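You operate a simulated robot arm through the tools that you are given. There is no shell and no other tool. Be economical: measure what you need, move in short steps, check, and stop when the job is done.

You are at the controls of a simulated two-armed robot. One attempt, no reset.

Task
On the top of the test bench, fold the white cloth in half.

The check looks at the end state, three seconds after you hand in, the way a careful person would. Anything else that was tipped, shoved, dropped, spilled or broken makes it a failure. Flat cloth is picked up by pressing the open fingertips on it (5 to 10 N) and closing them slowly along it; thin cloth reads only 2 to 8 mm in the jaws.

Robot
Two 7-joint arms with two-finger parallel grippers on one trunk, on a base that drives. Base frame: it is fixed to the floor where the robot stands at the start and does not move with it; the origin is under the middle of the robot, x ahead of it, y to its left, z up; the surface under the hand at the start is at about z = 0.85. Lengths are in m, angles in degrees, forces in N, time in s.
The left shoulder is at the start at [0.071, 0.156, 1.005], the right one opposite. Places, roughly: top of the test bench [0.7, 0.4, 0.8]. Payload 3.91 kg a hand.
The tool frame of a hand sits at the grasp point between the pads (the TCP): z along the fingers, y along the line on which they close. The tips reach 0.03 m beyond it. The gripper opens to 0.11 m. The fingers are 0.02 m wide and 0.01 m thick; the gripper's body (0.048 by 0.112 m) begins 0.055 m behind the TCP.
Orientation is that of the tool frame in the base frame, as [roll, pitch, yaw] about the fixed x, y, z axes, in that order (R = Rz(yaw) Ry(pitch) Rx(roll)). With the fingers straight down and closing along the base's y, the tool's x points along the base's -x, its y along +y and its z along -z.

Tools
- The arms move only by the tool apply_moves. It takes "left_commands", "right_commands" or both (then of equal length, played together; a hand with none holds still); each is a list of rows, each a list of 7 numbers: the shift along the tool's x, y, z in m, then the turn, a rotation vector about the tool's x, y, z in degrees, then the opening in per cent of the stroke, from 0 (shut) to 100 (fully open). In form: [[dx, dy, dz, wx, wy, wz, claw], ...]. A call has 1 to 20 rows; each row shifts and turns the commanded pose from where the row before left it, along the tool's axes as they then stand. Rows are played at 5 a second. More than 0.05 m and 8.6 degrees between two rows, or a gripper value outside its range, and nothing of the call is played. Where a pose cannot be reached the arm comes as near as it can. A force on the tool above 40 N (or 10 N above the force at the start of the call, whichever is more), or a blocked arm, ends the call early, and 0.2 s more pass. Each finger travels about 0.108 m/s and halts on what it meets, pressing with about 33 N; the grip force reading is that of the motor and also rises with nothing between the fingers. The clock runs only during rows and for 0.2 s after the last one: add rows that do not move to give the fingers time. It gives the time, the measured TCP pose, the force on the tool (base axes), the opening and the grip force at its end, in the units of the frame above (readings bear some noise), with the torque about the TCP (base axes, N m) and any sound that the robot's microphone picked up.
- Cameras (640 x 400 px; columns grow to the right, rows downward): "scene" is now at [0.1319, 0.0268, 1.2291]; the picture's right is [0.34, -0.94, 0.00], its down [-0.59, -0.21, -0.78] and it looks along [0.74, 0.27, -0.62] (base axes); focal length 214 px, centre (320, 200). "left" rides on the left gripper at [0.072, -0.017, -0.103] in its tool frame; the picture's right is [0.23, 0.97, 0.00], its down [-0.76, 0.18, -0.62] and it looks along [-0.61, 0.14, 0.78] (tool axes); focal length 222 px, centre (320, 200). "right" rides on the right gripper at [0.072, 0.017, -0.103] in its tool frame; the picture's right is [-0.23, 0.97, 0.00], its down [-0.76, -0.18, -0.62] and it looks along [-0.61, -0.14, 0.78] (tool axes); focal length 222 px, centre (320, 200). There is no depth. A picture from a camera that has moved, and an enlarged one, comes with that camera's place and axes in the base frame and with its lens.
- camera(camera): a new picture of that camera. No time passes.
- raise_lower(by): slides the trunk up (or, below 0, down) by that many m; the arms and the scene camera ride with it, the base frame stays. It gives what a move gives, with no picture.
- drive_base(legs): drives the robot by 1 to 6 legs, each [ahead, left, turn to the left] in m, m and degrees, along the robot's own axes; the way and the turn of a leg run together, so that a leg with both is an arc; at most 1.5 m and 180 degrees a leg. The arms and the cameras ride along, it lands a little off, and it stops where it bumps. It gives what a move gives.
- head_to(pan, tilt): turns the head with the scene camera to pan (to the left, within 86 degrees either way) and tilt (down, from -29 to 69), counted from straight ahead of the robot. It gives what a move gives.
- inspect(camera, box): a new picture of the part [left, top, right, bottom] of that camera's present view, enlarged. No time passes.
- close_job(): hands the job in; it is judged then, once.

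Work in short steps. Places have to be worked out from the pictures, the camera data and where the tool is seen: move nearer, look again, correct. Check each grasp and each placing, and mend what went wrong. You have 120 turns and 88 pictures in all, those below and enlarged ones among them. Open the grippers and draw the arms clear of the work before you hand the job in, unless the task says otherwise; then end with one line.

The tools are called after "Request:" by a JSON object that holds its "fn" and its "kwargs". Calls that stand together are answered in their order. apply_moves: Moves the arms, as the interface text tells. Its arguments: {"type":"object","properties":{"left_commands":{"type":"array","items":{"type":"array","items":{"type":"number"}}},"right_commands":{"type":"array","items":{"type":"array","items":{"type":"number"}}}},"required":[]} The other tools are called the same way: raise_lower (by) slides the trunk up or down; drive_base (legs) drives the base; head_to (pan, tilt) turns the head that bears the scene camera; camera (camera) takes a picture; inspect (camera, box) takes an enlarged picture of a part of a camera's view; close_job () hands the job in.

At the start:

```text
time_s: 0.0
left_position: [0.6086, 0.6445, 1.0953]
left_orientation: [-179.9, 0.0, 180.0]
left_force: [-0.6, 0.7, 0.2]
left_ft_torque: [0.0, 0.02, -0.03]
left_opening: 0.1097
left_gripper_force: 0.0
right_position: [0.7388, -0.0219, 1.001]
right_orientation: [179.9, 0.0, 179.9]
right_force: [-0.6, 0.7, -0.1]
right_ft_torque: [0.01, 0.0, 0.0]
right_opening: 0.11
right_gripper_force: 0.0
trunk travel left (down, up): [-0.45, 0.49]
robot x, y, heading: [0.0008, -0.0015, 0.2]
head pan, tilt: [19.9, 38.5]
```

scene: 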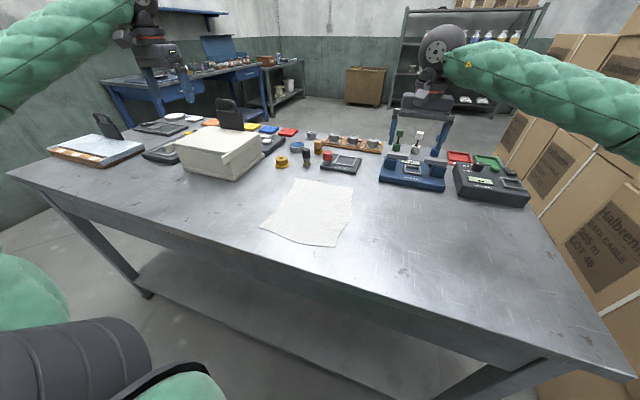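
right: 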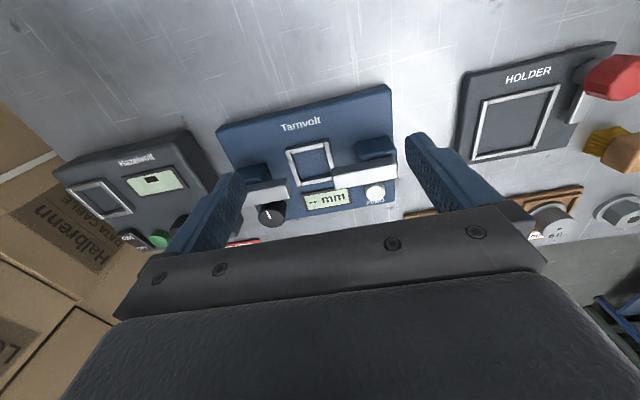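
left: 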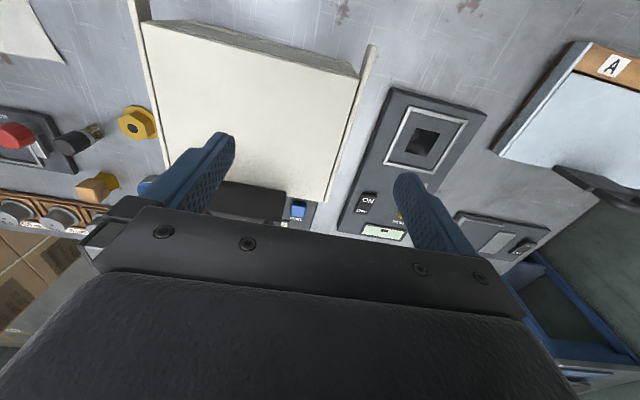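

The cloth lies roughly at x 0.43–0.69, y 0.10–0.29. I'll enlarge it for accurate corners.

Request:
{"fn": "inspect", "kwargs": {"camera": "scene", "box": [220, 110, 400, 260]}}

```text
2.67 times, centred on (310, 185) of scene
camera zoom: at [0.1319, 0.0268, 1.2291], right [0.34, -0.94, 0.0], down [-0.59, -0.21, -0.78], along [0.74, 0.27, -0.62], focal length 572 px, centre (347, 240)
```

zoom: 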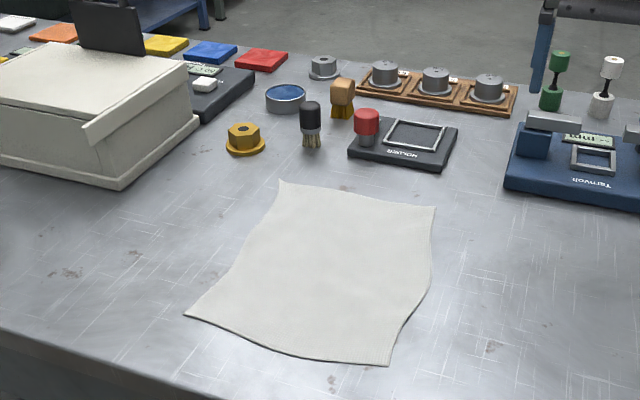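

I judge the corners (z≈0.85) as A far-left (0.667,0.308), B far-right (0.679,0.118), C near-right (0.436,0.102) and D near-left (0.429,0.294). I plan to fold the far edge onto the near one with both hands. First I'll back off and shift left so both edges are well in reach.

Request:
{"fn": "drive_base", "kwargs": {"legs": [[-0.13, 0, 0], [0, 0.2, 0]]}}

Request:
{"fn": "head_to", "kwargs": {"pan": 0, "tilt": 42}}

Request:
{"fn": "camera", "kwargs": {"camera": "scene"}}

```text
time_s: 2.2
left_position: [0.4763, 0.7614, 1.0913]
left_orientation: [-179.9, -0.4, -179.3]
left_force: [0.1, -0.3, -0.5]
left_ft_torque: [-0.08, 0.02, 0.01]
left_opening: 0.1099
left_gripper_force: 0.1
right_position: [0.6118, 0.0937, 1.0011]
right_orientation: [-179.9, -0.1, -179.5]
right_force: [1.0, 1.2, -1.0]
right_ft_torque: [-0.09, 0.02, 0.03]
right_opening: 0.1099
right_gripper_force: 0.2
trunk travel left (down, up): [-0.45, 0.49]
robot x, y, heading: [-0.1252, 0.1062, 0.6]
head pan, tilt: [19.9, 38.5]
stopped in leg 2: the robot was blocked; the commanded pose is now the measured one
```

```text
time_s: 3.0
left_position: [0.4759, 0.7588, 1.093]
left_orientation: [-180.0, -0.2, -179.5]
left_force: [-0.1, 0.5, 0.3]
left_ft_torque: [0.01, 0.02, -0.02]
left_opening: 0.1099
left_gripper_force: 0.1
right_position: [0.611, 0.0935, 1.0027]
right_orientation: [-179.9, 0.0, -179.5]
right_force: [0.9, -0.1, 0.5]
right_ft_torque: [-0.02, 0.02, -0.03]
right_opening: 0.1099
right_gripper_force: 0.0
trunk travel left (down, up): [-0.45, 0.49]
robot x, y, heading: [-0.131, 0.1111, 0.4]
head pan, tilt: [0.0, 42.0]
```

```text
83 pictures are left
camera scene: at [0.0073, 0.1081, 1.2239], right [0.01, -1.0, 0.0], down [-0.67, -0.01, -0.74], along [0.74, 0.01, -0.67], focal length 214 px, centre (320, 200)
```

scene: 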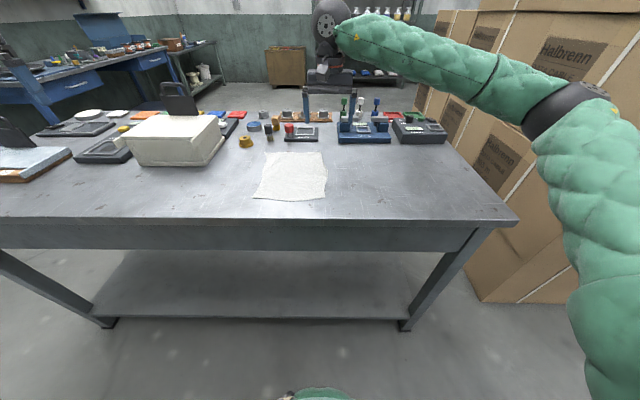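

The drive was blocked on the left at y≈0.11. I'll look left to see what stopped it and to check that nothing was disturbed.

Request:
{"fn": "head_to", "kwargs": {"pan": 75, "tilt": 25}}

Request:
{"fn": "camera", "kwargs": {"camera": "scene"}}

```text
time_s: 4.5
left_position: [0.4767, 0.7582, 1.0936]
left_orientation: [-180.0, -0.2, -179.5]
left_force: [-0.5, 0.6, 0.7]
left_ft_torque: [0.0, -0.03, 0.02]
left_opening: 0.11
left_gripper_force: 0.1
right_position: [0.6127, 0.0919, 1.0014]
right_orientation: [179.9, 0.1, -179.5]
right_force: [0.6, -0.1, -0.5]
right_ft_torque: [-0.05, 0.0, 0.02]
right_opening: 0.1098
right_gripper_force: 0.1
trunk travel left (down, up): [-0.45, 0.49]
robot x, y, heading: [-0.1272, 0.112, 0.2]
head pan, tilt: [75.0, 25.0]
```

```text
82 pictures are left
camera scene: at [-0.0532, 0.196, 1.2502], right [0.97, -0.25, 0.0], down [-0.11, -0.41, -0.91], along [0.23, 0.88, -0.42], focal length 214 px, centre (320, 200)
```

scene: 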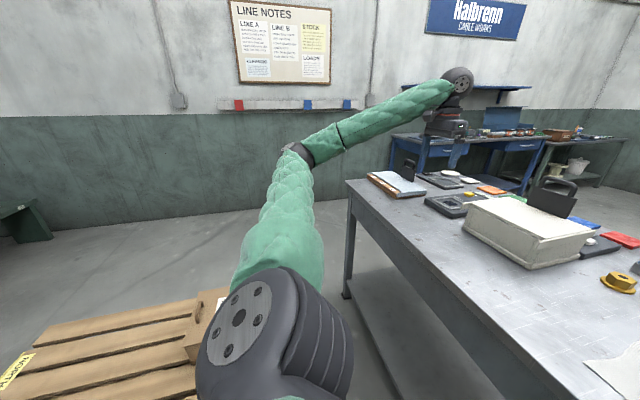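

A pallet on the floor stopped the base, and nothing looks disturbed. Now I'll bring both hands high above the far corners with narrowed jaws and turn the head back to the cloth.

Request:
{"fn": "apply_moves", "kwargs": {"left_commands": [[-0.016, -0.0416, 0, 0, 0, 0, 60], [-0.016, -0.0416, 0, 0, 0, 0, 30], [-0.016, -0.0416, 0, 0, 0, 0, 30], [-0.016, -0.0416, 0, 0, 0, 0, 30], [-0.016, -0.0416, 0, 0, 0, 0, 30], [-0.016, -0.0416, 0, 0, 0, 0, 30], [-0.016, -0.0416, 0, 0, 0, 0, 30], [-0.016, -0.0416, 0, 0, 0, 0, 30], [-0.016, -0.0416, 0, 0, 0, 0, 30], [-0.016, -0.0416, 0, 0, 0, 0, 30], [-0.016, -0.0416, 0, 0, 0, 0, 30], [0, 0, 0.04, 0, 0, 0, 30], [0, 0, 0.04, 0, 0, 0, 30], [0, 0, 0, 0, 0, 0, 30]], "right_commands": [[-0.0047, 0.0029, 0, 0, 0, 0, 60], [-0.0047, 0.0029, 0, 0, 0, 0, 30], [-0.0047, 0.0029, 0, 0, 0, 0, 30], [-0.0047, 0.0029, 0, 0, 0, 0, 30], [-0.0047, 0.0029, 0, 0, 0, 0, 30], [-0.0047, 0.0029, 0, 0, 0, 0, 30], [-0.0047, 0.0029, 0, 0, 0, 0, 30], [-0.0047, 0.0029, 0, 0, 0, 0, 30], [-0.0047, 0.0029, 0, 0, 0, 0, 30], [-0.0047, 0.0029, 0, 0, 0, 0, 30], [-0.0047, 0.0029, 0, 0, 0, 0, 30], [0, 0, 0, 0, 0, 0, 30], [0, 0, 0, 0, 0, 0, 30], [0, 0, 0, 0, 0, 0, 30]]}}

Request:
{"fn": "head_to", "kwargs": {"pan": 8, "tilt": 42}}

Request:
{"fn": "camera", "kwargs": {"camera": "scene"}}

Request:
{"fn": "camera", "kwargs": {"camera": "left"}}

Request:
{"fn": "camera", "kwargs": {"camera": "right"}}

```text
time_s: 7.5
left_position: [0.6543, 0.3016, 1.0131]
left_orientation: [179.9, -0.2, -179.5]
left_force: [-0.3, 0.1, -0.9]
left_ft_torque: [0.0, -0.01, -0.02]
left_opening: 0.033
left_gripper_force: 0.2
right_position: [0.6615, 0.1234, 1.0034]
right_orientation: [180.0, 0.1, -179.5]
right_force: [-0.7, -0.5, -0.8]
right_ft_torque: [0.02, 0.0, -0.02]
right_opening: 0.0332
right_gripper_force: 0.1
trunk travel left (down, up): [-0.45, 0.49]
robot x, y, heading: [-0.1243, 0.1106, 0.8]
head pan, tilt: [75.0, 25.0]
```

```text
time_s: 8.9
left_position: [0.6552, 0.3022, 1.0132]
left_orientation: [-179.9, -0.2, -179.5]
left_force: [0.7, 0.6, -0.1]
left_ft_torque: [0.03, -0.02, 0.05]
left_opening: 0.0329
left_gripper_force: 0.0
right_position: [0.6633, 0.1238, 1.0032]
right_orientation: [179.9, 0.0, -179.4]
right_force: [-0.5, -1.0, -0.3]
right_ft_torque: [-0.02, 0.0, 0.0]
right_opening: 0.0331
right_gripper_force: 0.0
trunk travel left (down, up): [-0.45, 0.49]
robot x, y, heading: [-0.1263, 0.1089, 0.5]
head pan, tilt: [8.0, 42.0]
```

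```text
81 pictures are left
camera scene: at [0.0066, 0.1192, 1.2239], right [0.15, -0.99, 0.0], down [-0.66, -0.1, -0.74], along [0.73, 0.11, -0.67], focal length 214 px, centre (320, 200)
```

scene: 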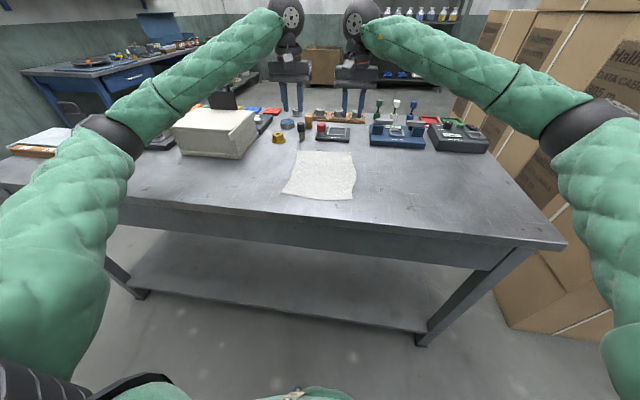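

```text
80 pictures are left
camera left: at [0.5848, 0.2843, 1.1172], right [-0.24, 0.97, 0.0], down [0.76, 0.18, 0.62], along [0.6, 0.15, -0.78], focal length 222 px, centre (320, 200)
```

left: 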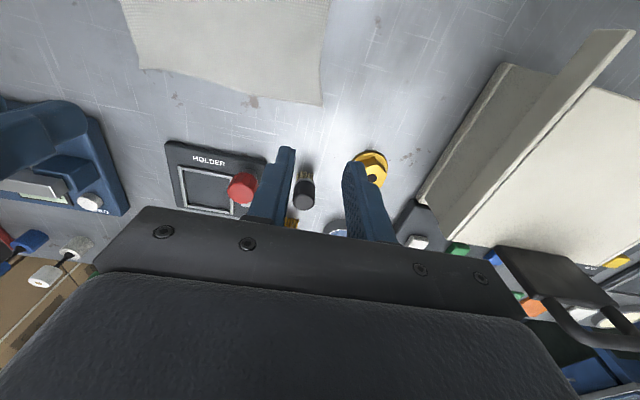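

```text
79 pictures are left
camera right: at [0.5905, 0.1398, 1.1059], right [0.22, 0.98, 0.0], down [0.76, -0.17, 0.62], along [0.61, -0.14, -0.78], focal length 222 px, centre (320, 200)
```

right: 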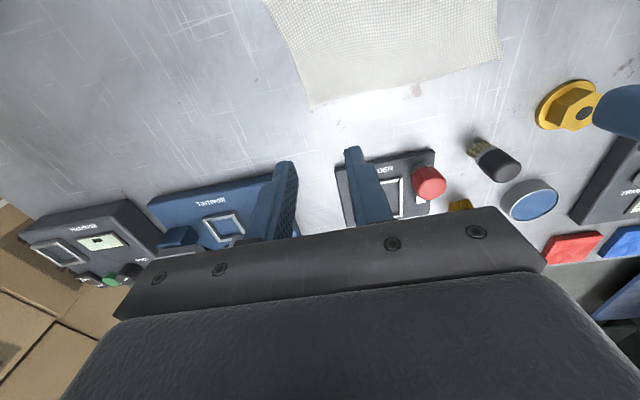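

Triangulating both views puts the table at z≈0.86, A at (0.652,0.303) and B at (0.662,0.116). I'll move over points just inside these corners and come down to about 15 mm above the cloth.

Request:
{"fn": "apply_moves", "kwargs": {"left_commands": [[0.015, -0.024, 0, 0, 0, 0, 30], [0, 0, 0.035, 0, 0, 0, 30], [0, 0, 0.035, 0, 0, 0, 30], [0, 0, 0.033, 0, 0, 0, 30], [0, 0, 0, 0, 0, 0, 30], [0, 0, 0, 0, 0, 0, 30]], "right_commands": [[0.013, 0.0165, 0, 0, 0, 0, 30], [0, 0, 0.035, 0, 0, 0, 30], [0, 0, 0.035, 0, 0, 0, 30], [0, 0, 0.023, 0, 0, 0, 30], [0, 0, 0, 0, 0, 0, 30], [0, 0, 0, 0, 0, 0, 30]]}}

Request:
{"fn": "camera", "kwargs": {"camera": "left"}}

Request:
{"fn": "camera", "kwargs": {"camera": "right"}}

Request:
{"fn": "inspect", "kwargs": {"camera": "scene", "box": [250, 90, 410, 210]}}

```text
time_s: 10.3
left_position: [0.6387, 0.2745, 0.9303]
left_orientation: [179.5, 1.1, -179.5]
left_force: [0.3, 0.9, -0.1]
left_ft_torque: [-0.01, 0.02, 0.01]
left_opening: 0.0333
left_gripper_force: 0.2
right_position: [0.6477, 0.1344, 0.9163]
right_orientation: [179.6, 0.4, -179.6]
right_force: [0.9, 0.7, 0.5]
right_ft_torque: [-0.01, -0.03, 0.01]
right_opening: 0.0332
right_gripper_force: 0.0
trunk travel left (down, up): [-0.45, 0.49]
robot x, y, heading: [-0.1276, 0.1058, 0.5]
head pan, tilt: [8.0, 42.0]
```

```text
78 pictures are left
camera left: at [0.5654, 0.2551, 1.0329], right [-0.24, 0.97, 0.0], down [0.75, 0.18, 0.64], along [0.62, 0.15, -0.77], focal length 222 px, centre (320, 200)
```

left: 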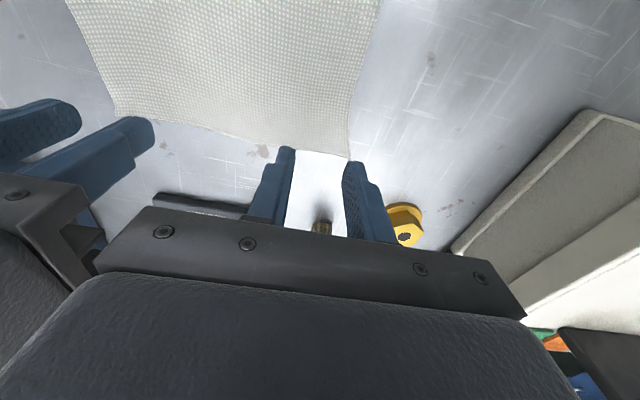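

```text
77 pictures are left
camera right: at [0.5749, 0.1493, 1.0198], right [0.22, 0.98, 0.01], down [0.76, -0.18, 0.63], along [0.61, -0.13, -0.78], focal length 222 px, centre (320, 200)
```

right: 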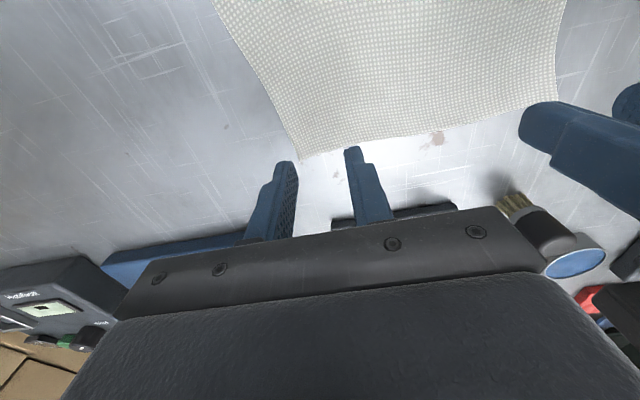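

```text
3.33 times, centred on (330, 150) of scene
camera zoom: at [0.0017, 0.1115, 1.228], right [0.15, -0.99, -0.01], down [-0.66, -0.09, -0.75], along [0.74, 0.11, -0.67], focal length 715 px, centre (287, 367)
```

zoom: 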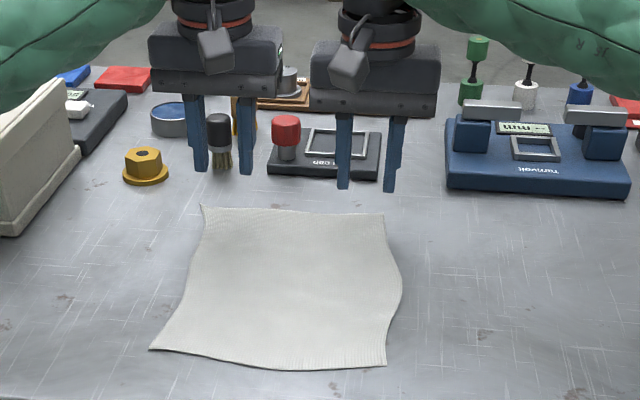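

Corners confirmed at x≈0.653. I'll correct slightly and descend to just above the cloth.

Request:
{"fn": "apply_moves", "kwargs": {"left_commands": [[0, 0.004, 0.01, 0, 0, 0, 30], [0, 0, 0.003, 0, 0, 0, 30], [0, 0, 0, 0, 0, 0, 30], [0, 0, 0, 0, 0, 0, 30]], "right_commands": [[0.006, 0.004, 0.008, 0, 0, 0, 30], [0, 0, 0, 0, 0, 0, 30], [0, 0, 0, 0, 0, 0, 30], [0, 0, 0, 0, 0, 0, 30]]}}

```text
time_s: 11.5
left_position: [0.6398, 0.2749, 0.937]
left_orientation: [179.3, 2.8, -179.5]
left_force: [-0.3, 0.1, 0.0]
left_ft_torque: [0.0, 0.02, 0.03]
left_opening: 0.0329
left_gripper_force: 0.1
right_position: [0.6395, 0.134, 0.9087]
right_orientation: [179.5, 0.6, -179.7]
right_force: [-0.5, -0.8, -1.0]
right_ft_torque: [-0.03, 0.01, 0.01]
right_opening: 0.033
right_gripper_force: 0.1
trunk travel left (down, up): [-0.45, 0.49]
robot x, y, heading: [-0.128, 0.109, 0.5]
head pan, tilt: [8.0, 42.0]
stopped in row 4 (left hand): the arm was blocked; the commanded pose is now the measured one
```

The left hand stopped at z≈0.937 without tool force, so its elbow or forearm may be touching something. I'll look.

Request:
{"fn": "head_to", "kwargs": {"pan": 25, "tilt": 35}}

Request:
{"fn": "camera", "kwargs": {"camera": "scene"}}

```text
time_s: 12.3
left_position: [0.6388, 0.2762, 0.9365]
left_orientation: [179.3, 2.6, -179.4]
left_force: [0.0, -0.5, -0.2]
left_ft_torque: [0.0, -0.04, -0.03]
left_opening: 0.0329
left_gripper_force: 0.1
right_position: [0.6391, 0.1351, 0.9097]
right_orientation: [179.3, 0.6, -179.6]
right_force: [0.0, -0.6, -0.7]
right_ft_torque: [-0.05, 0.0, 0.04]
right_opening: 0.033
right_gripper_force: 0.1
trunk travel left (down, up): [-0.45, 0.49]
robot x, y, heading: [-0.1267, 0.1123, 0.8]
head pan, tilt: [25.0, 35.0]
```

```text
75 pictures are left
camera scene: at [-0.0049, 0.1329, 1.2377], right [0.43, -0.9, -0.01], down [-0.51, -0.24, -0.83], along [0.74, 0.36, -0.56], focal length 214 px, centre (320, 200)
```

scene: 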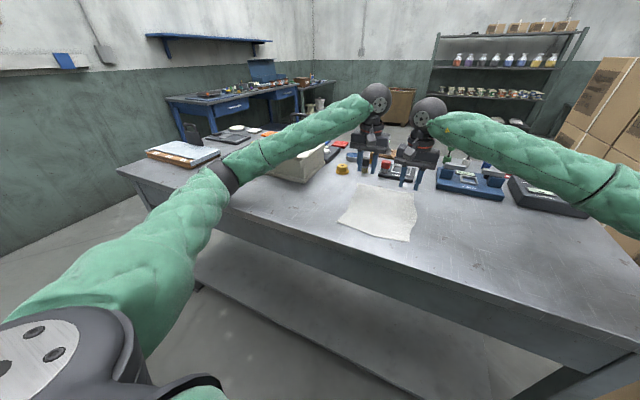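

The left elbow and forearm sit low over the bench and box and are probably touching. I'll raise the trunk so the elbows clear, then bring the hands back down.

Request:
{"fn": "raise_lower", "kwargs": {"by": 0.22}}

Request:
{"fn": "head_to", "kwargs": {"pan": 15, "tilt": 45}}

Request:
{"fn": "camera", "kwargs": {"camera": "scene"}}

```text
time_s: 14.6
left_position: [0.6438, 0.2827, 1.1374]
left_orientation: [179.9, 1.6, -179.5]
left_force: [-0.5, 0.2, -0.2]
left_ft_torque: [-0.02, 0.0, -0.01]
left_opening: 0.0332
left_gripper_force: 0.1
right_position: [0.647, 0.1449, 1.1221]
right_orientation: [-179.9, 0.1, -179.6]
right_force: [-0.6, 0.3, 0.2]
right_ft_torque: [0.0, -0.03, 0.03]
right_opening: 0.0328
right_gripper_force: 0.0
trunk travel left (down, up): [-0.67, 0.27]
robot x, y, heading: [-0.1251, 0.1071, 0.7]
head pan, tilt: [25.0, 35.0]
```

```text
time_s: 15.3
left_position: [0.6447, 0.2838, 1.1385]
left_orientation: [179.9, 1.6, -179.5]
left_force: [-0.6, 0.5, 0.2]
left_ft_torque: [-0.01, 0.01, -0.02]
left_opening: 0.033
left_gripper_force: 0.0
right_position: [0.6465, 0.1443, 1.1221]
right_orientation: [180.0, 0.1, -179.5]
right_force: [0.3, 0.0, 0.1]
right_ft_torque: [-0.01, 0.0, 0.03]
right_opening: 0.0329
right_gripper_force: 0.1
trunk travel left (down, up): [-0.67, 0.27]
robot x, y, heading: [-0.1241, 0.1094, 0.9]
head pan, tilt: [15.0, 45.0]
```

```text
74 pictures are left
camera scene: at [0.0033, 0.1284, 1.4396], right [0.27, -0.96, 0.0], down [-0.68, -0.19, -0.71], along [0.68, 0.19, -0.71], focal length 214 px, centre (320, 200)
```

scene: 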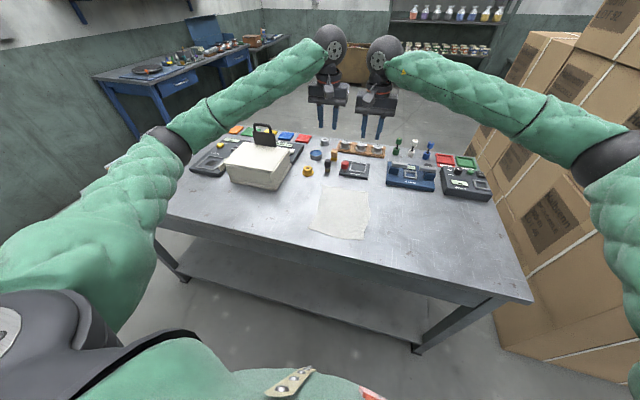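

The box and everything else are in place. I'll descend gradually with both hands now that the elbows are higher.

Request:
{"fn": "apply_moves", "kwargs": {"left_commands": [[0.004, -0.003, 0.03, 0, 1.6, 0, 30], [0, 0, 0.035, 0, 0, 0, 30], [0, 0, 0.035, 0, 0, 0, 30], [0, 0, 0.035, 0, 0, 0, 30], [0, 0, 0.035, 0, 0, 0, 30], [0, 0, 0.028, 0, 0, 0, 30], [0, 0, 0, 0, 0, 0, 30], [0, 0, 0, 0, 0, 0, 30]], "right_commands": [[0.003, -0.006, 0.03, 0, 0, 0, 30], [0, 0, 0.03, 0, 0, 0, 30], [0, 0, 0.03, 0, 0, 0, 30], [0, 0, 0.03, 0, 0, 0, 30], [0, 0, 0.03, 0, 0, 0, 30], [0, 0, 0.032, 0, 0, 0, 30], [0, 0, 0, 0, 0, 0, 30], [0, 0, 0, 0, 0, 0, 30]]}}

Request:
{"fn": "camera", "kwargs": {"camera": "scene"}}

```text
time_s: 17.1
left_position: [0.6454, 0.2813, 0.9411]
left_orientation: [179.9, -0.1, -179.5]
left_force: [0.5, 0.2, 0.2]
left_ft_torque: [0.0, 0.02, -0.03]
left_opening: 0.0331
left_gripper_force: 0.1
right_position: [0.6436, 0.1391, 0.9413]
right_orientation: [180.0, 0.0, -179.6]
right_force: [0.6, -0.3, -0.5]
right_ft_torque: [0.03, 0.02, -0.03]
right_opening: 0.0333
right_gripper_force: 0.1
trunk travel left (down, up): [-0.67, 0.27]
robot x, y, heading: [-0.1242, 0.1109, 0.4]
head pan, tilt: [15.0, 45.0]
```

```text
73 pictures are left
camera scene: at [0.004, 0.1283, 1.4395], right [0.27, -0.96, 0.0], down [-0.68, -0.19, -0.71], along [0.68, 0.19, -0.71], focal length 214 px, centre (320, 200)
```

scene: 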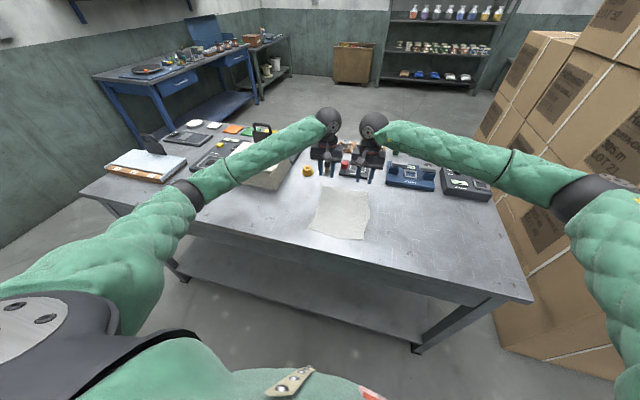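

Tracking is clean now. I'll go down to about 7 mm above the cloth.

Request:
{"fn": "apply_moves", "kwargs": {"left_commands": [[0.004, 0, 0.015, 0, 0, 0, 30], [0, 0, 0.015, 0, 0, 0, 30], [0, 0, 0.014, 0, 0, 0, 30], [0, 0, 0, 0, 0, 0, 30], [0, 0, 0, 0, 0, 0, 30]], "right_commands": [[0.002, 0, 0.015, 0, 0, 0, 30], [0, 0, 0.015, 0, 0, 0, 30], [0, 0, 0.014, 0, 0, 0, 30], [0, 0, 0, 0, 0, 0, 30], [0, 0, 0, 0, 0, 0, 30]]}}

Request:
{"fn": "camera", "kwargs": {"camera": "left"}}

Request:
{"fn": "camera", "kwargs": {"camera": "right"}}

Request:
{"fn": "inspect", "kwargs": {"camera": "scene", "box": [270, 130, 430, 250]}}

```text
time_s: 18.3
left_position: [0.6373, 0.2807, 0.8951]
left_orientation: [179.9, -0.1, -179.5]
left_force: [-0.1, 0.3, -0.1]
left_ft_torque: [0.02, -0.02, 0.03]
left_opening: 0.0328
left_gripper_force: 0.2
right_position: [0.6409, 0.1382, 0.8968]
right_orientation: [180.0, 0.1, -179.6]
right_force: [-0.2, 0.2, -0.8]
right_ft_torque: [0.0, 0.0, 0.01]
right_opening: 0.0327
right_gripper_force: 0.1
trunk travel left (down, up): [-0.67, 0.27]
robot x, y, heading: [-0.127, 0.1093, 0.4]
head pan, tilt: [15.0, 45.0]
```

```text
72 pictures are left
camera left: at [0.5667, 0.263, 0.999], right [-0.24, 0.97, 0.0], down [0.76, 0.18, 0.62], along [0.6, 0.15, -0.78], focal length 222 px, centre (320, 200)
```

left: 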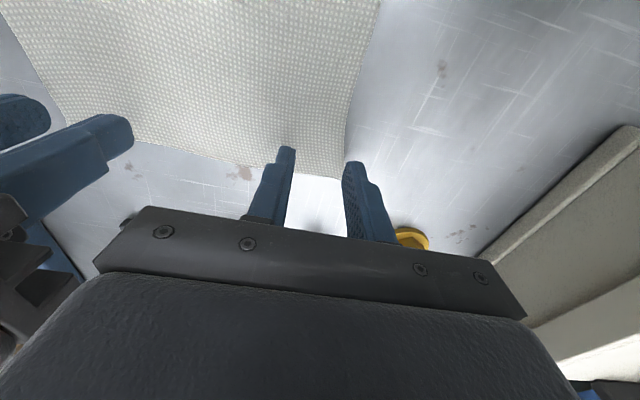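

```text
71 pictures are left
camera right: at [0.5685, 0.1544, 1.0001], right [0.22, 0.98, 0.0], down [0.76, -0.17, 0.62], along [0.61, -0.14, -0.78], focal length 222 px, centre (320, 200)
```

right: 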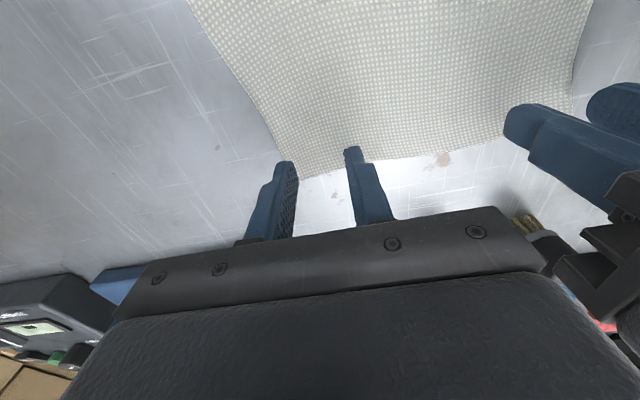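

```text
3.33 times, centred on (350, 190) of scene
camera zoom: at [0.0035, 0.1284, 1.4395], right [0.27, -0.96, 0.0], down [-0.68, -0.19, -0.71], along [0.68, 0.19, -0.71], focal length 715 px, centre (220, 233)
```

zoom: 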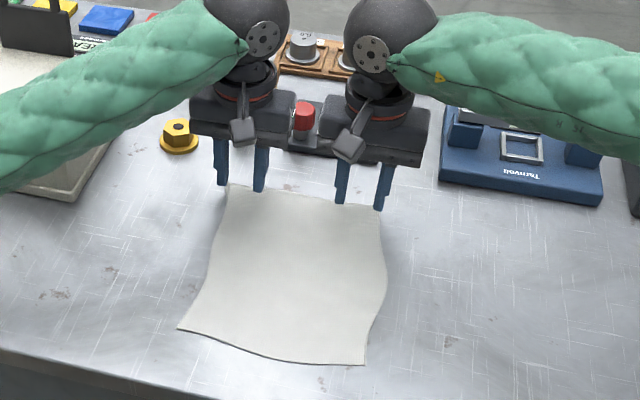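

The outer fingers are right on the cloth's side edges. I'll shift both inward about 8 mm, narrow the jaws a bit, and start pressing down gently.

Request:
{"fn": "apply_moves", "kwargs": {"left_commands": [[0.001, -0.008, 0, 0, 0, 0, 24], [0, 0, 0, 0, 0, 0, 24], [0, 0, 0.002, 0, 0, 0, 24], [0, 0, 0.002, 0, 0, 0, 24], [0, 0, 0, 0, 0, 0, 24]], "right_commands": [[0, 0.008, 0, 0, 0, 0, 24], [0, 0, 0, 0, 0, 0, 24], [0, 0, 0.002, 0, 0, 0, 24], [0, 0, 0.002, 0, 0, 0, 24], [0, 0, 0, 0, 0, 0, 24]]}}

```text
time_s: 19.5
left_position: [0.6367, 0.2727, 0.8921]
left_orientation: [179.8, -0.1, -179.5]
left_force: [0.8, -0.5, 0.4]
left_ft_torque: [0.0, 0.01, -0.01]
left_opening: 0.026
left_gripper_force: 0.0
right_position: [0.641, 0.1463, 0.8913]
right_orientation: [179.9, 0.1, -179.7]
right_force: [-0.7, -0.3, -0.8]
right_ft_torque: [-0.03, -0.02, 0.0]
right_opening: 0.0264
right_gripper_force: 0.0
trunk travel left (down, up): [-0.67, 0.27]
robot x, y, heading: [-0.1256, 0.1096, 0.7]
head pan, tilt: [15.0, 45.0]
```

No contact yet, so I'll continue down in small steps.

Request:
{"fn": "apply_moves", "kwargs": {"left_commands": [[0, 0, 0.0015, 0, 0, 0, 24], [0, 0, 0.0015, 0, 0, 0, 24], [0, 0, 0, 0, 0, 0, 24]], "right_commands": [[0, 0, 0.0015, 0, 0, 0, 24], [0, 0, 0.0015, 0, 0, 0, 24], [0, 0, 0, 0, 0, 0, 24]]}}

```text
time_s: 20.3
left_position: [0.6371, 0.2721, 0.8895]
left_orientation: [179.9, 0.0, -179.5]
left_force: [0.2, 0.4, 0.5]
left_ft_torque: [0.02, -0.02, -0.04]
left_opening: 0.0265
left_gripper_force: 0.0
right_position: [0.6415, 0.1455, 0.8882]
right_orientation: [-179.9, 0.1, -179.7]
right_force: [0.9, 0.0, 0.4]
right_ft_torque: [-0.03, -0.02, -0.01]
right_opening: 0.0264
right_gripper_force: 0.1
trunk travel left (down, up): [-0.67, 0.27]
robot x, y, heading: [-0.1253, 0.1116, 0.5]
head pan, tilt: [15.0, 45.0]
```

Request:
{"fn": "apply_moves", "kwargs": {"left_commands": [[0, 0, 0.0015, 0, 0, 0, 24], [0, 0, 0.0015, 0, 0, 0, 24], [0, 0, 0, 0, 0, 0, 24]], "right_commands": [[0, 0, 0.0015, 0, 0, 0, 24], [0, 0, 0.0015, 0, 0, 0, 24], [0, 0, 0, 0, 0, 0, 24]]}}

```text
time_s: 21.1
left_position: [0.6364, 0.2728, 0.8852]
left_orientation: [-180.0, -0.1, -179.5]
left_force: [0.1, -0.2, 0.6]
left_ft_torque: [0.01, 0.01, -0.02]
left_opening: 0.0264
left_gripper_force: 0.0
right_position: [0.6412, 0.1458, 0.8871]
right_orientation: [-179.9, 0.1, -179.6]
right_force: [0.2, -0.1, -0.8]
right_ft_torque: [0.0, 0.0, -0.01]
right_opening: 0.0263
right_gripper_force: 0.1
trunk travel left (down, up): [-0.67, 0.27]
robot x, y, heading: [-0.1261, 0.1093, 0.4]
head pan, tilt: [15.0, 45.0]
```

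Tips are now at about 0.856 and there's still no contact, so the table is nearer 0.85. I'll continue down.

Request:
{"fn": "apply_moves", "kwargs": {"left_commands": [[0, 0, 0.0015, 0, 0, 0, 24], [0, 0, 0.0015, 0, 0, 0, 24], [0, 0, 0, 0, 0, 0, 24]], "right_commands": [[0, 0, 0.0015, 0, 0, 0, 24], [0, 0, 0.0015, 0, 0, 0, 24], [0, 0, 0, 0, 0, 0, 24]]}}

Request:
{"fn": "camera", "kwargs": {"camera": "left"}}

Request:
{"fn": "camera", "kwargs": {"camera": "right"}}

```text
time_s: 21.9
left_position: [0.6363, 0.2715, 0.8817]
left_orientation: [179.9, -0.1, -179.5]
left_force: [-0.6, 0.6, 0.9]
left_ft_torque: [0.02, 0.01, -0.02]
left_opening: 0.0262
left_gripper_force: 0.0
right_position: [0.642, 0.1467, 0.8823]
right_orientation: [-179.9, 0.1, -179.6]
right_force: [-0.9, -0.2, 0.3]
right_ft_torque: [0.01, 0.01, -0.02]
right_opening: 0.0265
right_gripper_force: 0.1
trunk travel left (down, up): [-0.67, 0.27]
robot x, y, heading: [-0.1274, 0.1088, 0.3]
head pan, tilt: [15.0, 45.0]
```

```text
69 pictures are left
camera left: at [0.5657, 0.2541, 0.9862], right [-0.24, 0.97, 0.0], down [0.76, 0.18, 0.62], along [0.6, 0.15, -0.78], focal length 222 px, centre (320, 200)
```

left: 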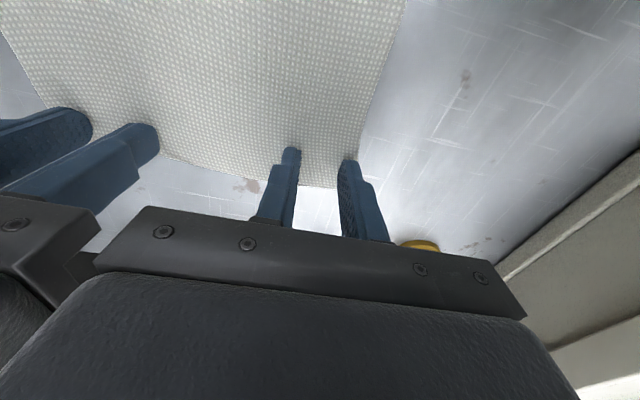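

```text
68 pictures are left
camera right: at [0.5698, 0.1621, 0.986], right [0.22, 0.98, 0.0], down [0.76, -0.17, 0.62], along [0.61, -0.14, -0.78], focal length 222 px, centre (320, 200)
```

right: 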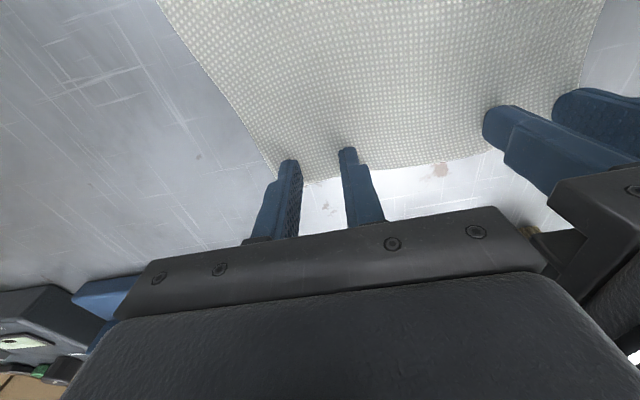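

The positions look right. I'll nudge 4 mm inward and keep going down in 1 mm steps.

Request:
{"fn": "apply_moves", "kwargs": {"left_commands": [[0.003, -0.001, 0, 0, 0, 0, 24], [0, 0, 0.001, 0, 0, 0, 24], [0, 0, 0.001, 0, 0, 0, 24], [0, 0, 0, 0, 0, 0, 24]], "right_commands": [[0.004, 0.001, 0, 0, 0, 0, 24], [0, 0, 0.001, 0, 0, 0, 24], [0, 0, 0.001, 0, 0, 0, 24], [0, 0, 0, 0, 0, 0, 24]]}}

```text
time_s: 22.9
left_position: [0.6339, 0.2721, 0.8815]
left_orientation: [179.8, 0.0, -179.5]
left_force: [-0.1, -0.8, 3.9]
left_ft_torque: [0.01, -0.02, -0.01]
left_opening: 0.0264
left_gripper_force: 0.1
right_position: [0.637, 0.1476, 0.8815]
right_orientation: [179.9, 0.0, -179.6]
right_force: [0.7, 1.0, 3.1]
right_ft_torque: [0.01, -0.01, 0.0]
right_opening: 0.0265
right_gripper_force: 0.0
trunk travel left (down, up): [-0.67, 0.27]
robot x, y, heading: [-0.1271, 0.1072, 0.4]
head pan, tilt: [15.0, 45.0]
```

Contact at about 3–4 N, so the table is at z≈0.851. I'll press to about 7 N.

Request:
{"fn": "apply_moves", "kwargs": {"left_commands": [[0, 0, 0.001, 0, 0, 0, 24], [0, 0, 0, 0, 0, 0, 24]], "right_commands": [[0, 0, 0.001, 0, 0, 0, 24], [0, 0, 0, 0, 0, 0, 24]]}}

```text
time_s: 23.5
left_position: [0.6318, 0.2712, 0.8808]
left_orientation: [179.9, 0.0, -179.5]
left_force: [0.7, -0.8, 3.9]
left_ft_torque: [0.06, -0.03, 0.01]
left_opening: 0.0263
left_gripper_force: 0.0
right_position: [0.6362, 0.1469, 0.8816]
right_orientation: [179.9, 0.2, -179.5]
right_force: [1.3, 0.7, 18.5]
right_ft_torque: [-0.18, -0.08, -0.01]
right_opening: 0.0264
right_gripper_force: 0.4
trunk travel left (down, up): [-0.67, 0.27]
robot x, y, heading: [-0.1242, 0.1097, 0.4]
head pan, tilt: [15.0, 45.0]
```

Right is pressing too hard (18 N) and left a little light. I'll trim both.

Request:
{"fn": "apply_moves", "kwargs": {"left_commands": [[0, 0, 0.0004, 0, 0, 0, 24], [0, 0, 0, 0, 0, 0, 24]], "right_commands": [[0, 0, -0.0007, 0, 0, 0, 24], [0, 0, 0, 0, 0, 0, 24]]}}

```text
time_s: 24.1
left_position: [0.6326, 0.2709, 0.882]
left_orientation: [179.8, 0.0, -179.4]
left_force: [2.0, 0.5, 10.9]
left_ft_torque: [0.14, -0.06, 0.0]
left_opening: 0.0264
left_gripper_force: 0.2
right_position: [0.6366, 0.1471, 0.8822]
right_orientation: [180.0, 0.3, -179.7]
right_force: [3.1, 1.0, 20.3]
right_ft_torque: [-0.19, -0.14, 0.02]
right_opening: 0.0264
right_gripper_force: 0.1
trunk travel left (down, up): [-0.67, 0.27]
robot x, y, heading: [-0.1292, 0.1113, 0.4]
head pan, tilt: [15.0, 45.0]
```

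Request:
{"fn": "apply_moves", "kwargs": {"left_commands": [[0, 0, -0.0003, 0, 0, 0, 24], [0, 0, 0, 0, 0, 0, 24], [0, 0, 0, 0, 0, 0, 24]], "right_commands": [[0, 0, -0.0012, 0, 0, 0, 24], [0, 0, 0, 0, 0, 0, 24], [0, 0, 0, 0, 0, 0, 24]]}}

```text
time_s: 24.9
left_position: [0.6319, 0.271, 0.8814]
left_orientation: [179.8, -0.1, -179.5]
left_force: [3.5, -1.5, 20.5]
left_ft_torque: [0.18, -0.08, -0.05]
left_opening: 0.0264
left_gripper_force: 0.1
right_position: [0.6357, 0.1451, 0.8817]
right_orientation: [-180.0, 0.1, -179.6]
right_force: [1.4, 1.0, 4.5]
right_ft_torque: [0.05, -0.04, 0.01]
right_opening: 0.0265
right_gripper_force: 0.2
trunk travel left (down, up): [-0.67, 0.27]
robot x, y, heading: [-0.1232, 0.1093, 0.6]
head pan, tilt: [15.0, 45.0]
```

Forces creep with lag. I'll back the left off, give it time to settle and read again.

Request:
{"fn": "apply_moves", "kwargs": {"left_commands": [[0, 0, -0.001, 0, 0, 0, 24], [0, 0, 0, 0, 0, 0, 24], [0, 0, 0, 0, 0, 0, 24], [0, 0, 0, 0, 0, 0, 24]], "right_commands": [[0, 0, 0.0002, 0, 0, 0, 24], [0, 0, 0, 0, 0, 0, 24], [0, 0, 0, 0, 0, 0, 24], [0, 0, 0, 0, 0, 0, 24]]}}

```text
time_s: 25.9
left_position: [0.6315, 0.272, 0.8819]
left_orientation: [179.9, -0.1, -179.6]
left_force: [1.2, -0.1, 14.8]
left_ft_torque: [0.16, -0.05, 0.0]
left_opening: 0.0265
left_gripper_force: 0.2
right_position: [0.6361, 0.1466, 0.8824]
right_orientation: [180.0, 0.1, -179.6]
right_force: [-0.8, -0.6, 0.2]
right_ft_torque: [0.02, -0.02, 0.01]
right_opening: 0.0263
right_gripper_force: 0.0
trunk travel left (down, up): [-0.67, 0.27]
robot x, y, heading: [-0.1258, 0.1055, 0.6]
head pan, tilt: [15.0, 45.0]
```

Request:
{"fn": "apply_moves", "kwargs": {"left_commands": [[0, 0, -0.0005, 0, 0, 0, 24], [0, 0, 0, 0, 0, 0, 24], [0, 0, 0, 0, 0, 0, 24], [0, 0, 0, 0, 0, 0, 24]], "right_commands": [[0, 0, 0.0006, 0, 0, 0, 24], [0, 0, 0, 0, 0, 0, 24], [0, 0, 0, 0, 0, 0, 24], [0, 0, 0, 0, 0, 0, 24]]}}

```text
time_s: 26.9
left_position: [0.6332, 0.2714, 0.882]
left_orientation: [179.9, -0.2, -179.5]
left_force: [-0.5, 1.2, 9.0]
left_ft_torque: [0.17, 0.04, -0.01]
left_opening: 0.0266
left_gripper_force: 0.5
right_position: [0.6371, 0.147, 0.8823]
right_orientation: [180.0, 0.1, -179.6]
right_force: [-0.3, 0.0, 0.6]
right_ft_torque: [0.02, -0.03, 0.0]
right_opening: 0.0264
right_gripper_force: 0.1
trunk travel left (down, up): [-0.67, 0.27]
robot x, y, heading: [-0.1284, 0.1029, 0.5]
head pan, tilt: [15.0, 45.0]
```

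Left is at 9 N, so I'll close it slowly along the cloth while bringing the right down a bit.

Request:
{"fn": "apply_moves", "kwargs": {"left_commands": [[0, 0, 0, 0, 0, 0, 21], [0, 0, 0, 0, 0, 0, 18], [0, 0, 0, 0, 0, 0, 15], [0, 0, 0, 0, 0, 0, 12], [0, 0, 0, 0, 0, 0, 9], [0, 0, 0, 0, 0, 0, 6], [0, 0, 0, 0, 0, 0, 3], [0, 0, 0, 0, 0, 0, 0], [0, 0, 0, 0, 0, 0, 0], [0, 0, 0, 0, 0, 0, 0]], "right_commands": [[0, 0, 0.0007, 0, 0, 0, 24], [0, 0, 0, 0, 0, 0, 24], [0, 0, 0, 0, 0, 0, 24], [0, 0, 0, 0, 0, 0, 24], [0, 0, 0, 0, 0, 0, 24], [0, 0, 0, 0, 0, 0, 24], [0, 0, 0, 0, 0, 0, 24], [0, 0, 0, 0, 0, 0, 24], [0, 0, 0, 0, 0, 0, 24], [0, 0, 0, 0, 0, 0, 24]]}}

Request:
{"fn": "camera", "kwargs": {"camera": "left"}}

```text
time_s: 29.1
left_position: [0.6318, 0.27, 0.8815]
left_orientation: [179.9, -0.1, -179.5]
left_force: [1.3, -4.7, -0.2]
left_ft_torque: [-0.11, -0.02, -0.05]
left_opening: 0.0014
left_gripper_force: 32.8
right_position: [0.6375, 0.1475, 0.8816]
right_orientation: [179.9, 0.1, -179.6]
right_force: [-0.4, 6.6, 15.7]
right_ft_torque: [0.07, -0.06, 0.09]
right_opening: 0.0259
right_gripper_force: 0.1
trunk travel left (down, up): [-0.67, 0.27]
robot x, y, heading: [-0.1241, 0.1081, 0.7]
head pan, tilt: [15.0, 45.0]
```

```text
67 pictures are left
camera left: at [0.5612, 0.253, 0.9856], right [-0.24, 0.97, 0.0], down [0.76, 0.18, 0.62], along [0.6, 0.15, -0.78], focal length 222 px, centre (320, 200)
```

left: 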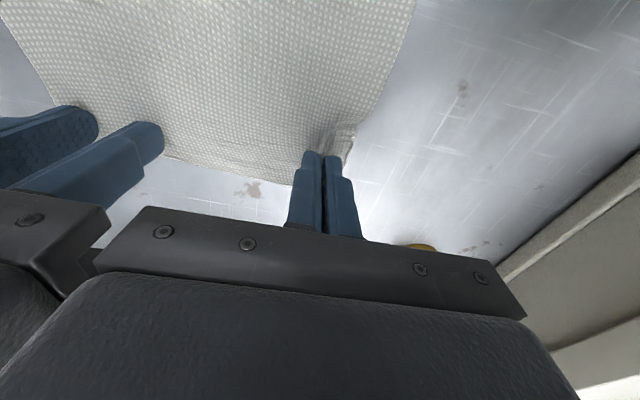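

The left has rucked the cloth, and the sideways tension suggests it holds something, though only 1.4 mm. Now I'll ease the right and close it the same way.

Request:
{"fn": "apply_moves", "kwargs": {"right_commands": [[0, 0, -0.0003, 0, 0, 0, 24], [0, 0, 0, 0, 0, 0, 24], [0, 0, 0, 0, 0, 0, 21], [0, 0, 0, 0, 0, 0, 18], [0, 0, 0, 0, 0, 0, 15], [0, 0, 0, 0, 0, 0, 12], [0, 0, 0, 0, 0, 0, 9], [0, 0, 0, 0, 0, 0, 6], [0, 0, 0, 0, 0, 0, 3], [0, 0, 0, 0, 0, 0, 0], [0, 0, 0, 0, 0, 0, 0], [0, 0, 0, 0, 0, 0, 0]]}}

Request:
{"fn": "inspect", "kwargs": {"camera": "right", "box": [200, 80, 440, 230]}}

Request:
{"fn": "inspect", "kwargs": {"camera": "left", "box": [200, 80, 440, 230]}}

```text
time_s: 31.7
left_position: [0.6327, 0.2716, 0.8827]
left_orientation: [180.0, 0.0, -179.5]
left_force: [-0.6, -3.8, 0.1]
left_ft_torque: [-0.11, 0.0, 0.0]
left_opening: 0.0015
left_gripper_force: 33.3
right_position: [0.6366, 0.1468, 0.8811]
right_orientation: [180.0, 0.1, -179.6]
right_force: [0.6, 4.3, 18.5]
right_ft_torque: [0.08, 0.0, 0.03]
right_opening: 0.0011
right_gripper_force: 32.6
trunk travel left (down, up): [-0.67, 0.27]
robot x, y, heading: [-0.1286, 0.1106, 0.4]
head pan, tilt: [15.0, 45.0]
```

```text
2.67 times, centred on (320, 155) of right
camera zoom: at [0.5642, 0.1627, 0.9844], right [0.22, 0.98, 0.0], down [0.76, -0.17, 0.62], along [0.61, -0.14, -0.78], focal length 592 px, centre (320, 320)
```

zoom: 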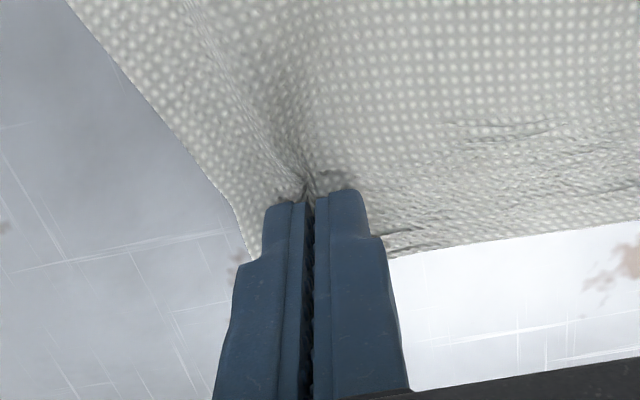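

```text
2.67 times, centred on (320, 155) of left
camera zoom: at [0.561, 0.2529, 0.9858], right [-0.24, 0.97, 0.0], down [0.76, 0.18, 0.62], along [0.61, 0.15, -0.78], focal length 592 px, centre (320, 320)
```

zoom: 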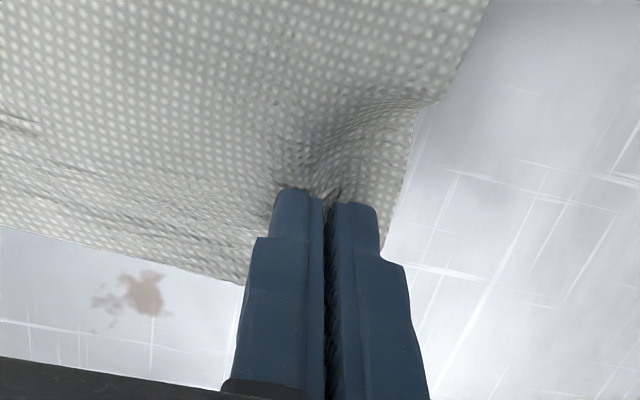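

Both show a ruck entering the jaws. I'll lift 25 mm together and see whether the cloth comes along.

Request:
{"fn": "apply_moves", "kwargs": {"left_commands": [[0, 0, -0.005, 0, 0, 0, 0], [0, 0, -0.007, 0, 0, 0, 0], [0, 0, -0.007, 0, 0, 0, 0], [0, 0, -0.006, 0, 0, 0, 0], [0, 0, 0, 0, 0, 0, 0]], "right_commands": [[0, 0, -0.005, 0, 0, 0, 0], [0, 0, -0.007, 0, 0, 0, 0], [0, 0, -0.007, 0, 0, 0, 0], [0, 0, -0.006, 0, 0, 0, 0], [0, 0, 0, 0, 0, 0, 0]]}}

Request:
{"fn": "inspect", "kwargs": {"camera": "scene", "box": [270, 130, 430, 250]}}

Request:
{"fn": "camera", "kwargs": {"camera": "right"}}

```text
time_s: 32.9
left_position: [0.6338, 0.2713, 0.9066]
left_orientation: [179.9, -0.1, -179.5]
left_force: [0.0, -1.6, -0.2]
left_ft_torque: [-0.03, 0.01, -0.02]
left_opening: 0.0019
left_gripper_force: 33.0
right_position: [0.6371, 0.1467, 0.9041]
right_orientation: [180.0, 0.1, -179.6]
right_force: [0.4, 1.9, 0.3]
right_ft_torque: [0.05, 0.02, -0.03]
right_opening: 0.0008
right_gripper_force: 32.7
trunk travel left (down, up): [-0.67, 0.27]
robot x, y, heading: [-0.1254, 0.1085, 0.6]
head pan, tilt: [15.0, 45.0]
```

```text
3.33 times, centred on (350, 190) of scene
camera zoom: at [0.0036, 0.1284, 1.4395], right [0.27, -0.96, 0.0], down [-0.68, -0.19, -0.71], along [0.68, 0.19, -0.71], focal length 715 px, centre (220, 233)
```

zoom: 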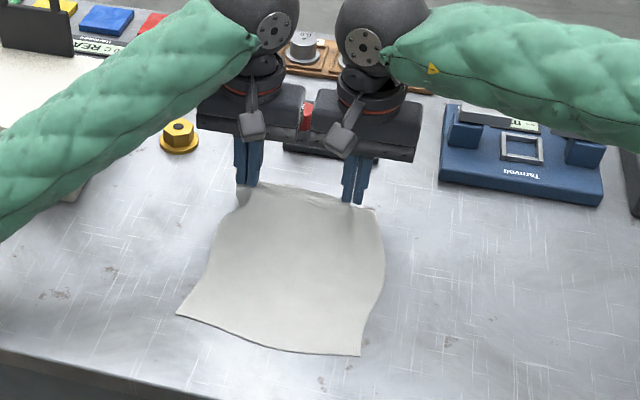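

```text
63 pictures are left
camera right: at [0.5652, 0.1631, 1.008], right [0.22, 0.98, 0.0], down [0.76, -0.17, 0.62], along [0.61, -0.14, -0.78], focal length 222 px, centre (320, 200)
```

right: 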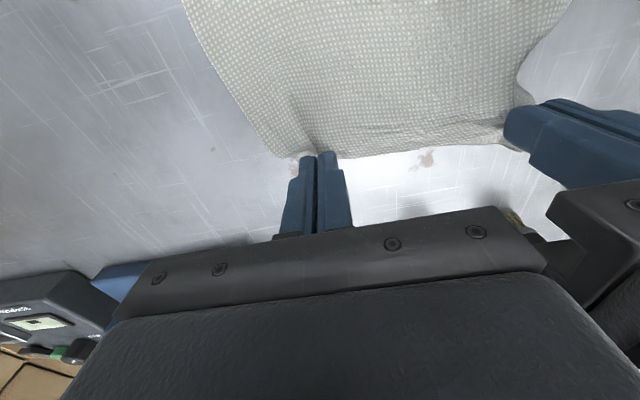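

The far edge is lifted by both hands. I'll follow an arc toward the robot about the midline (x≈0.545) and check the holds.

Request:
{"fn": "apply_moves", "kwargs": {"left_commands": [[0.005, 0, -0.01, 0, 0, 0, 0], [0.007, 0, -0.01, 0, 0, 0, 0], [0.008, 0, -0.01, 0, 0, 0, 0], [0.009, 0, -0.009, 0, 0, 0, 0], [0, 0, 0, 0, 0, 0, 0]], "right_commands": [[0.005, 0, -0.01, 0, 0, 0, 0], [0.007, 0, -0.01, 0, 0, 0, 0], [0.008, 0, -0.01, 0, 0, 0, 0], [0.009, 0, -0.009, 0, 0, 0, 0], [0, 0, 0, 0, 0, 0, 0]]}}

Request:
{"fn": "inspect", "kwargs": {"camera": "scene", "box": [270, 130, 430, 250]}}

Request:
{"fn": "camera", "kwargs": {"camera": "right"}}

```text
time_s: 34.1
left_position: [0.6037, 0.2681, 0.944]
left_orientation: [179.9, -0.1, -179.4]
left_force: [0.3, -2.1, -0.5]
left_ft_torque: [-0.06, -0.02, -0.03]
left_opening: 0.0017
left_gripper_force: 32.7
right_position: [0.6083, 0.1456, 0.943]
right_orientation: [180.0, 0.0, -179.6]
right_force: [-0.9, 1.9, -1.1]
right_ft_torque: [0.04, 0.03, -0.03]
right_opening: 0.0006
right_gripper_force: 33.3
trunk travel left (down, up): [-0.67, 0.27]
robot x, y, heading: [-0.1283, 0.1095, 0.4]
head pan, tilt: [15.0, 45.0]
```

```text
3.33 times, centred on (350, 190) of scene
camera zoom: at [0.0039, 0.1284, 1.4395], right [0.27, -0.96, 0.0], down [-0.68, -0.19, -0.71], along [0.68, 0.19, -0.71], focal length 715 px, centre (220, 233)
```

zoom: 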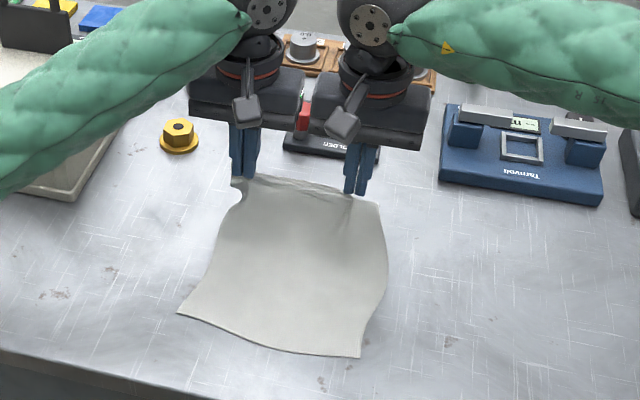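

```text
61 pictures are left
camera right: at [0.536, 0.1612, 1.0465], right [0.22, 0.98, 0.0], down [0.76, -0.17, 0.62], along [0.61, -0.14, -0.78], focal length 222 px, centre (320, 200)
```

right: 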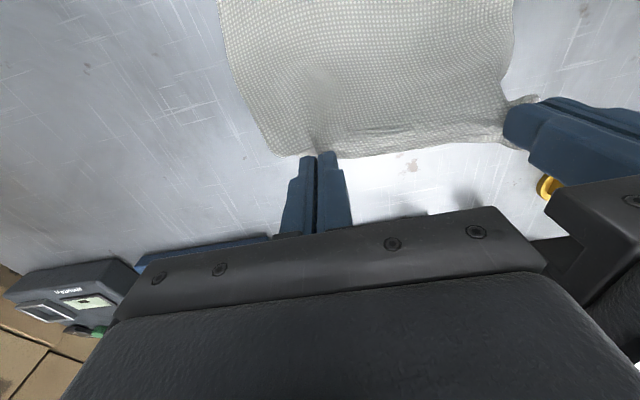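

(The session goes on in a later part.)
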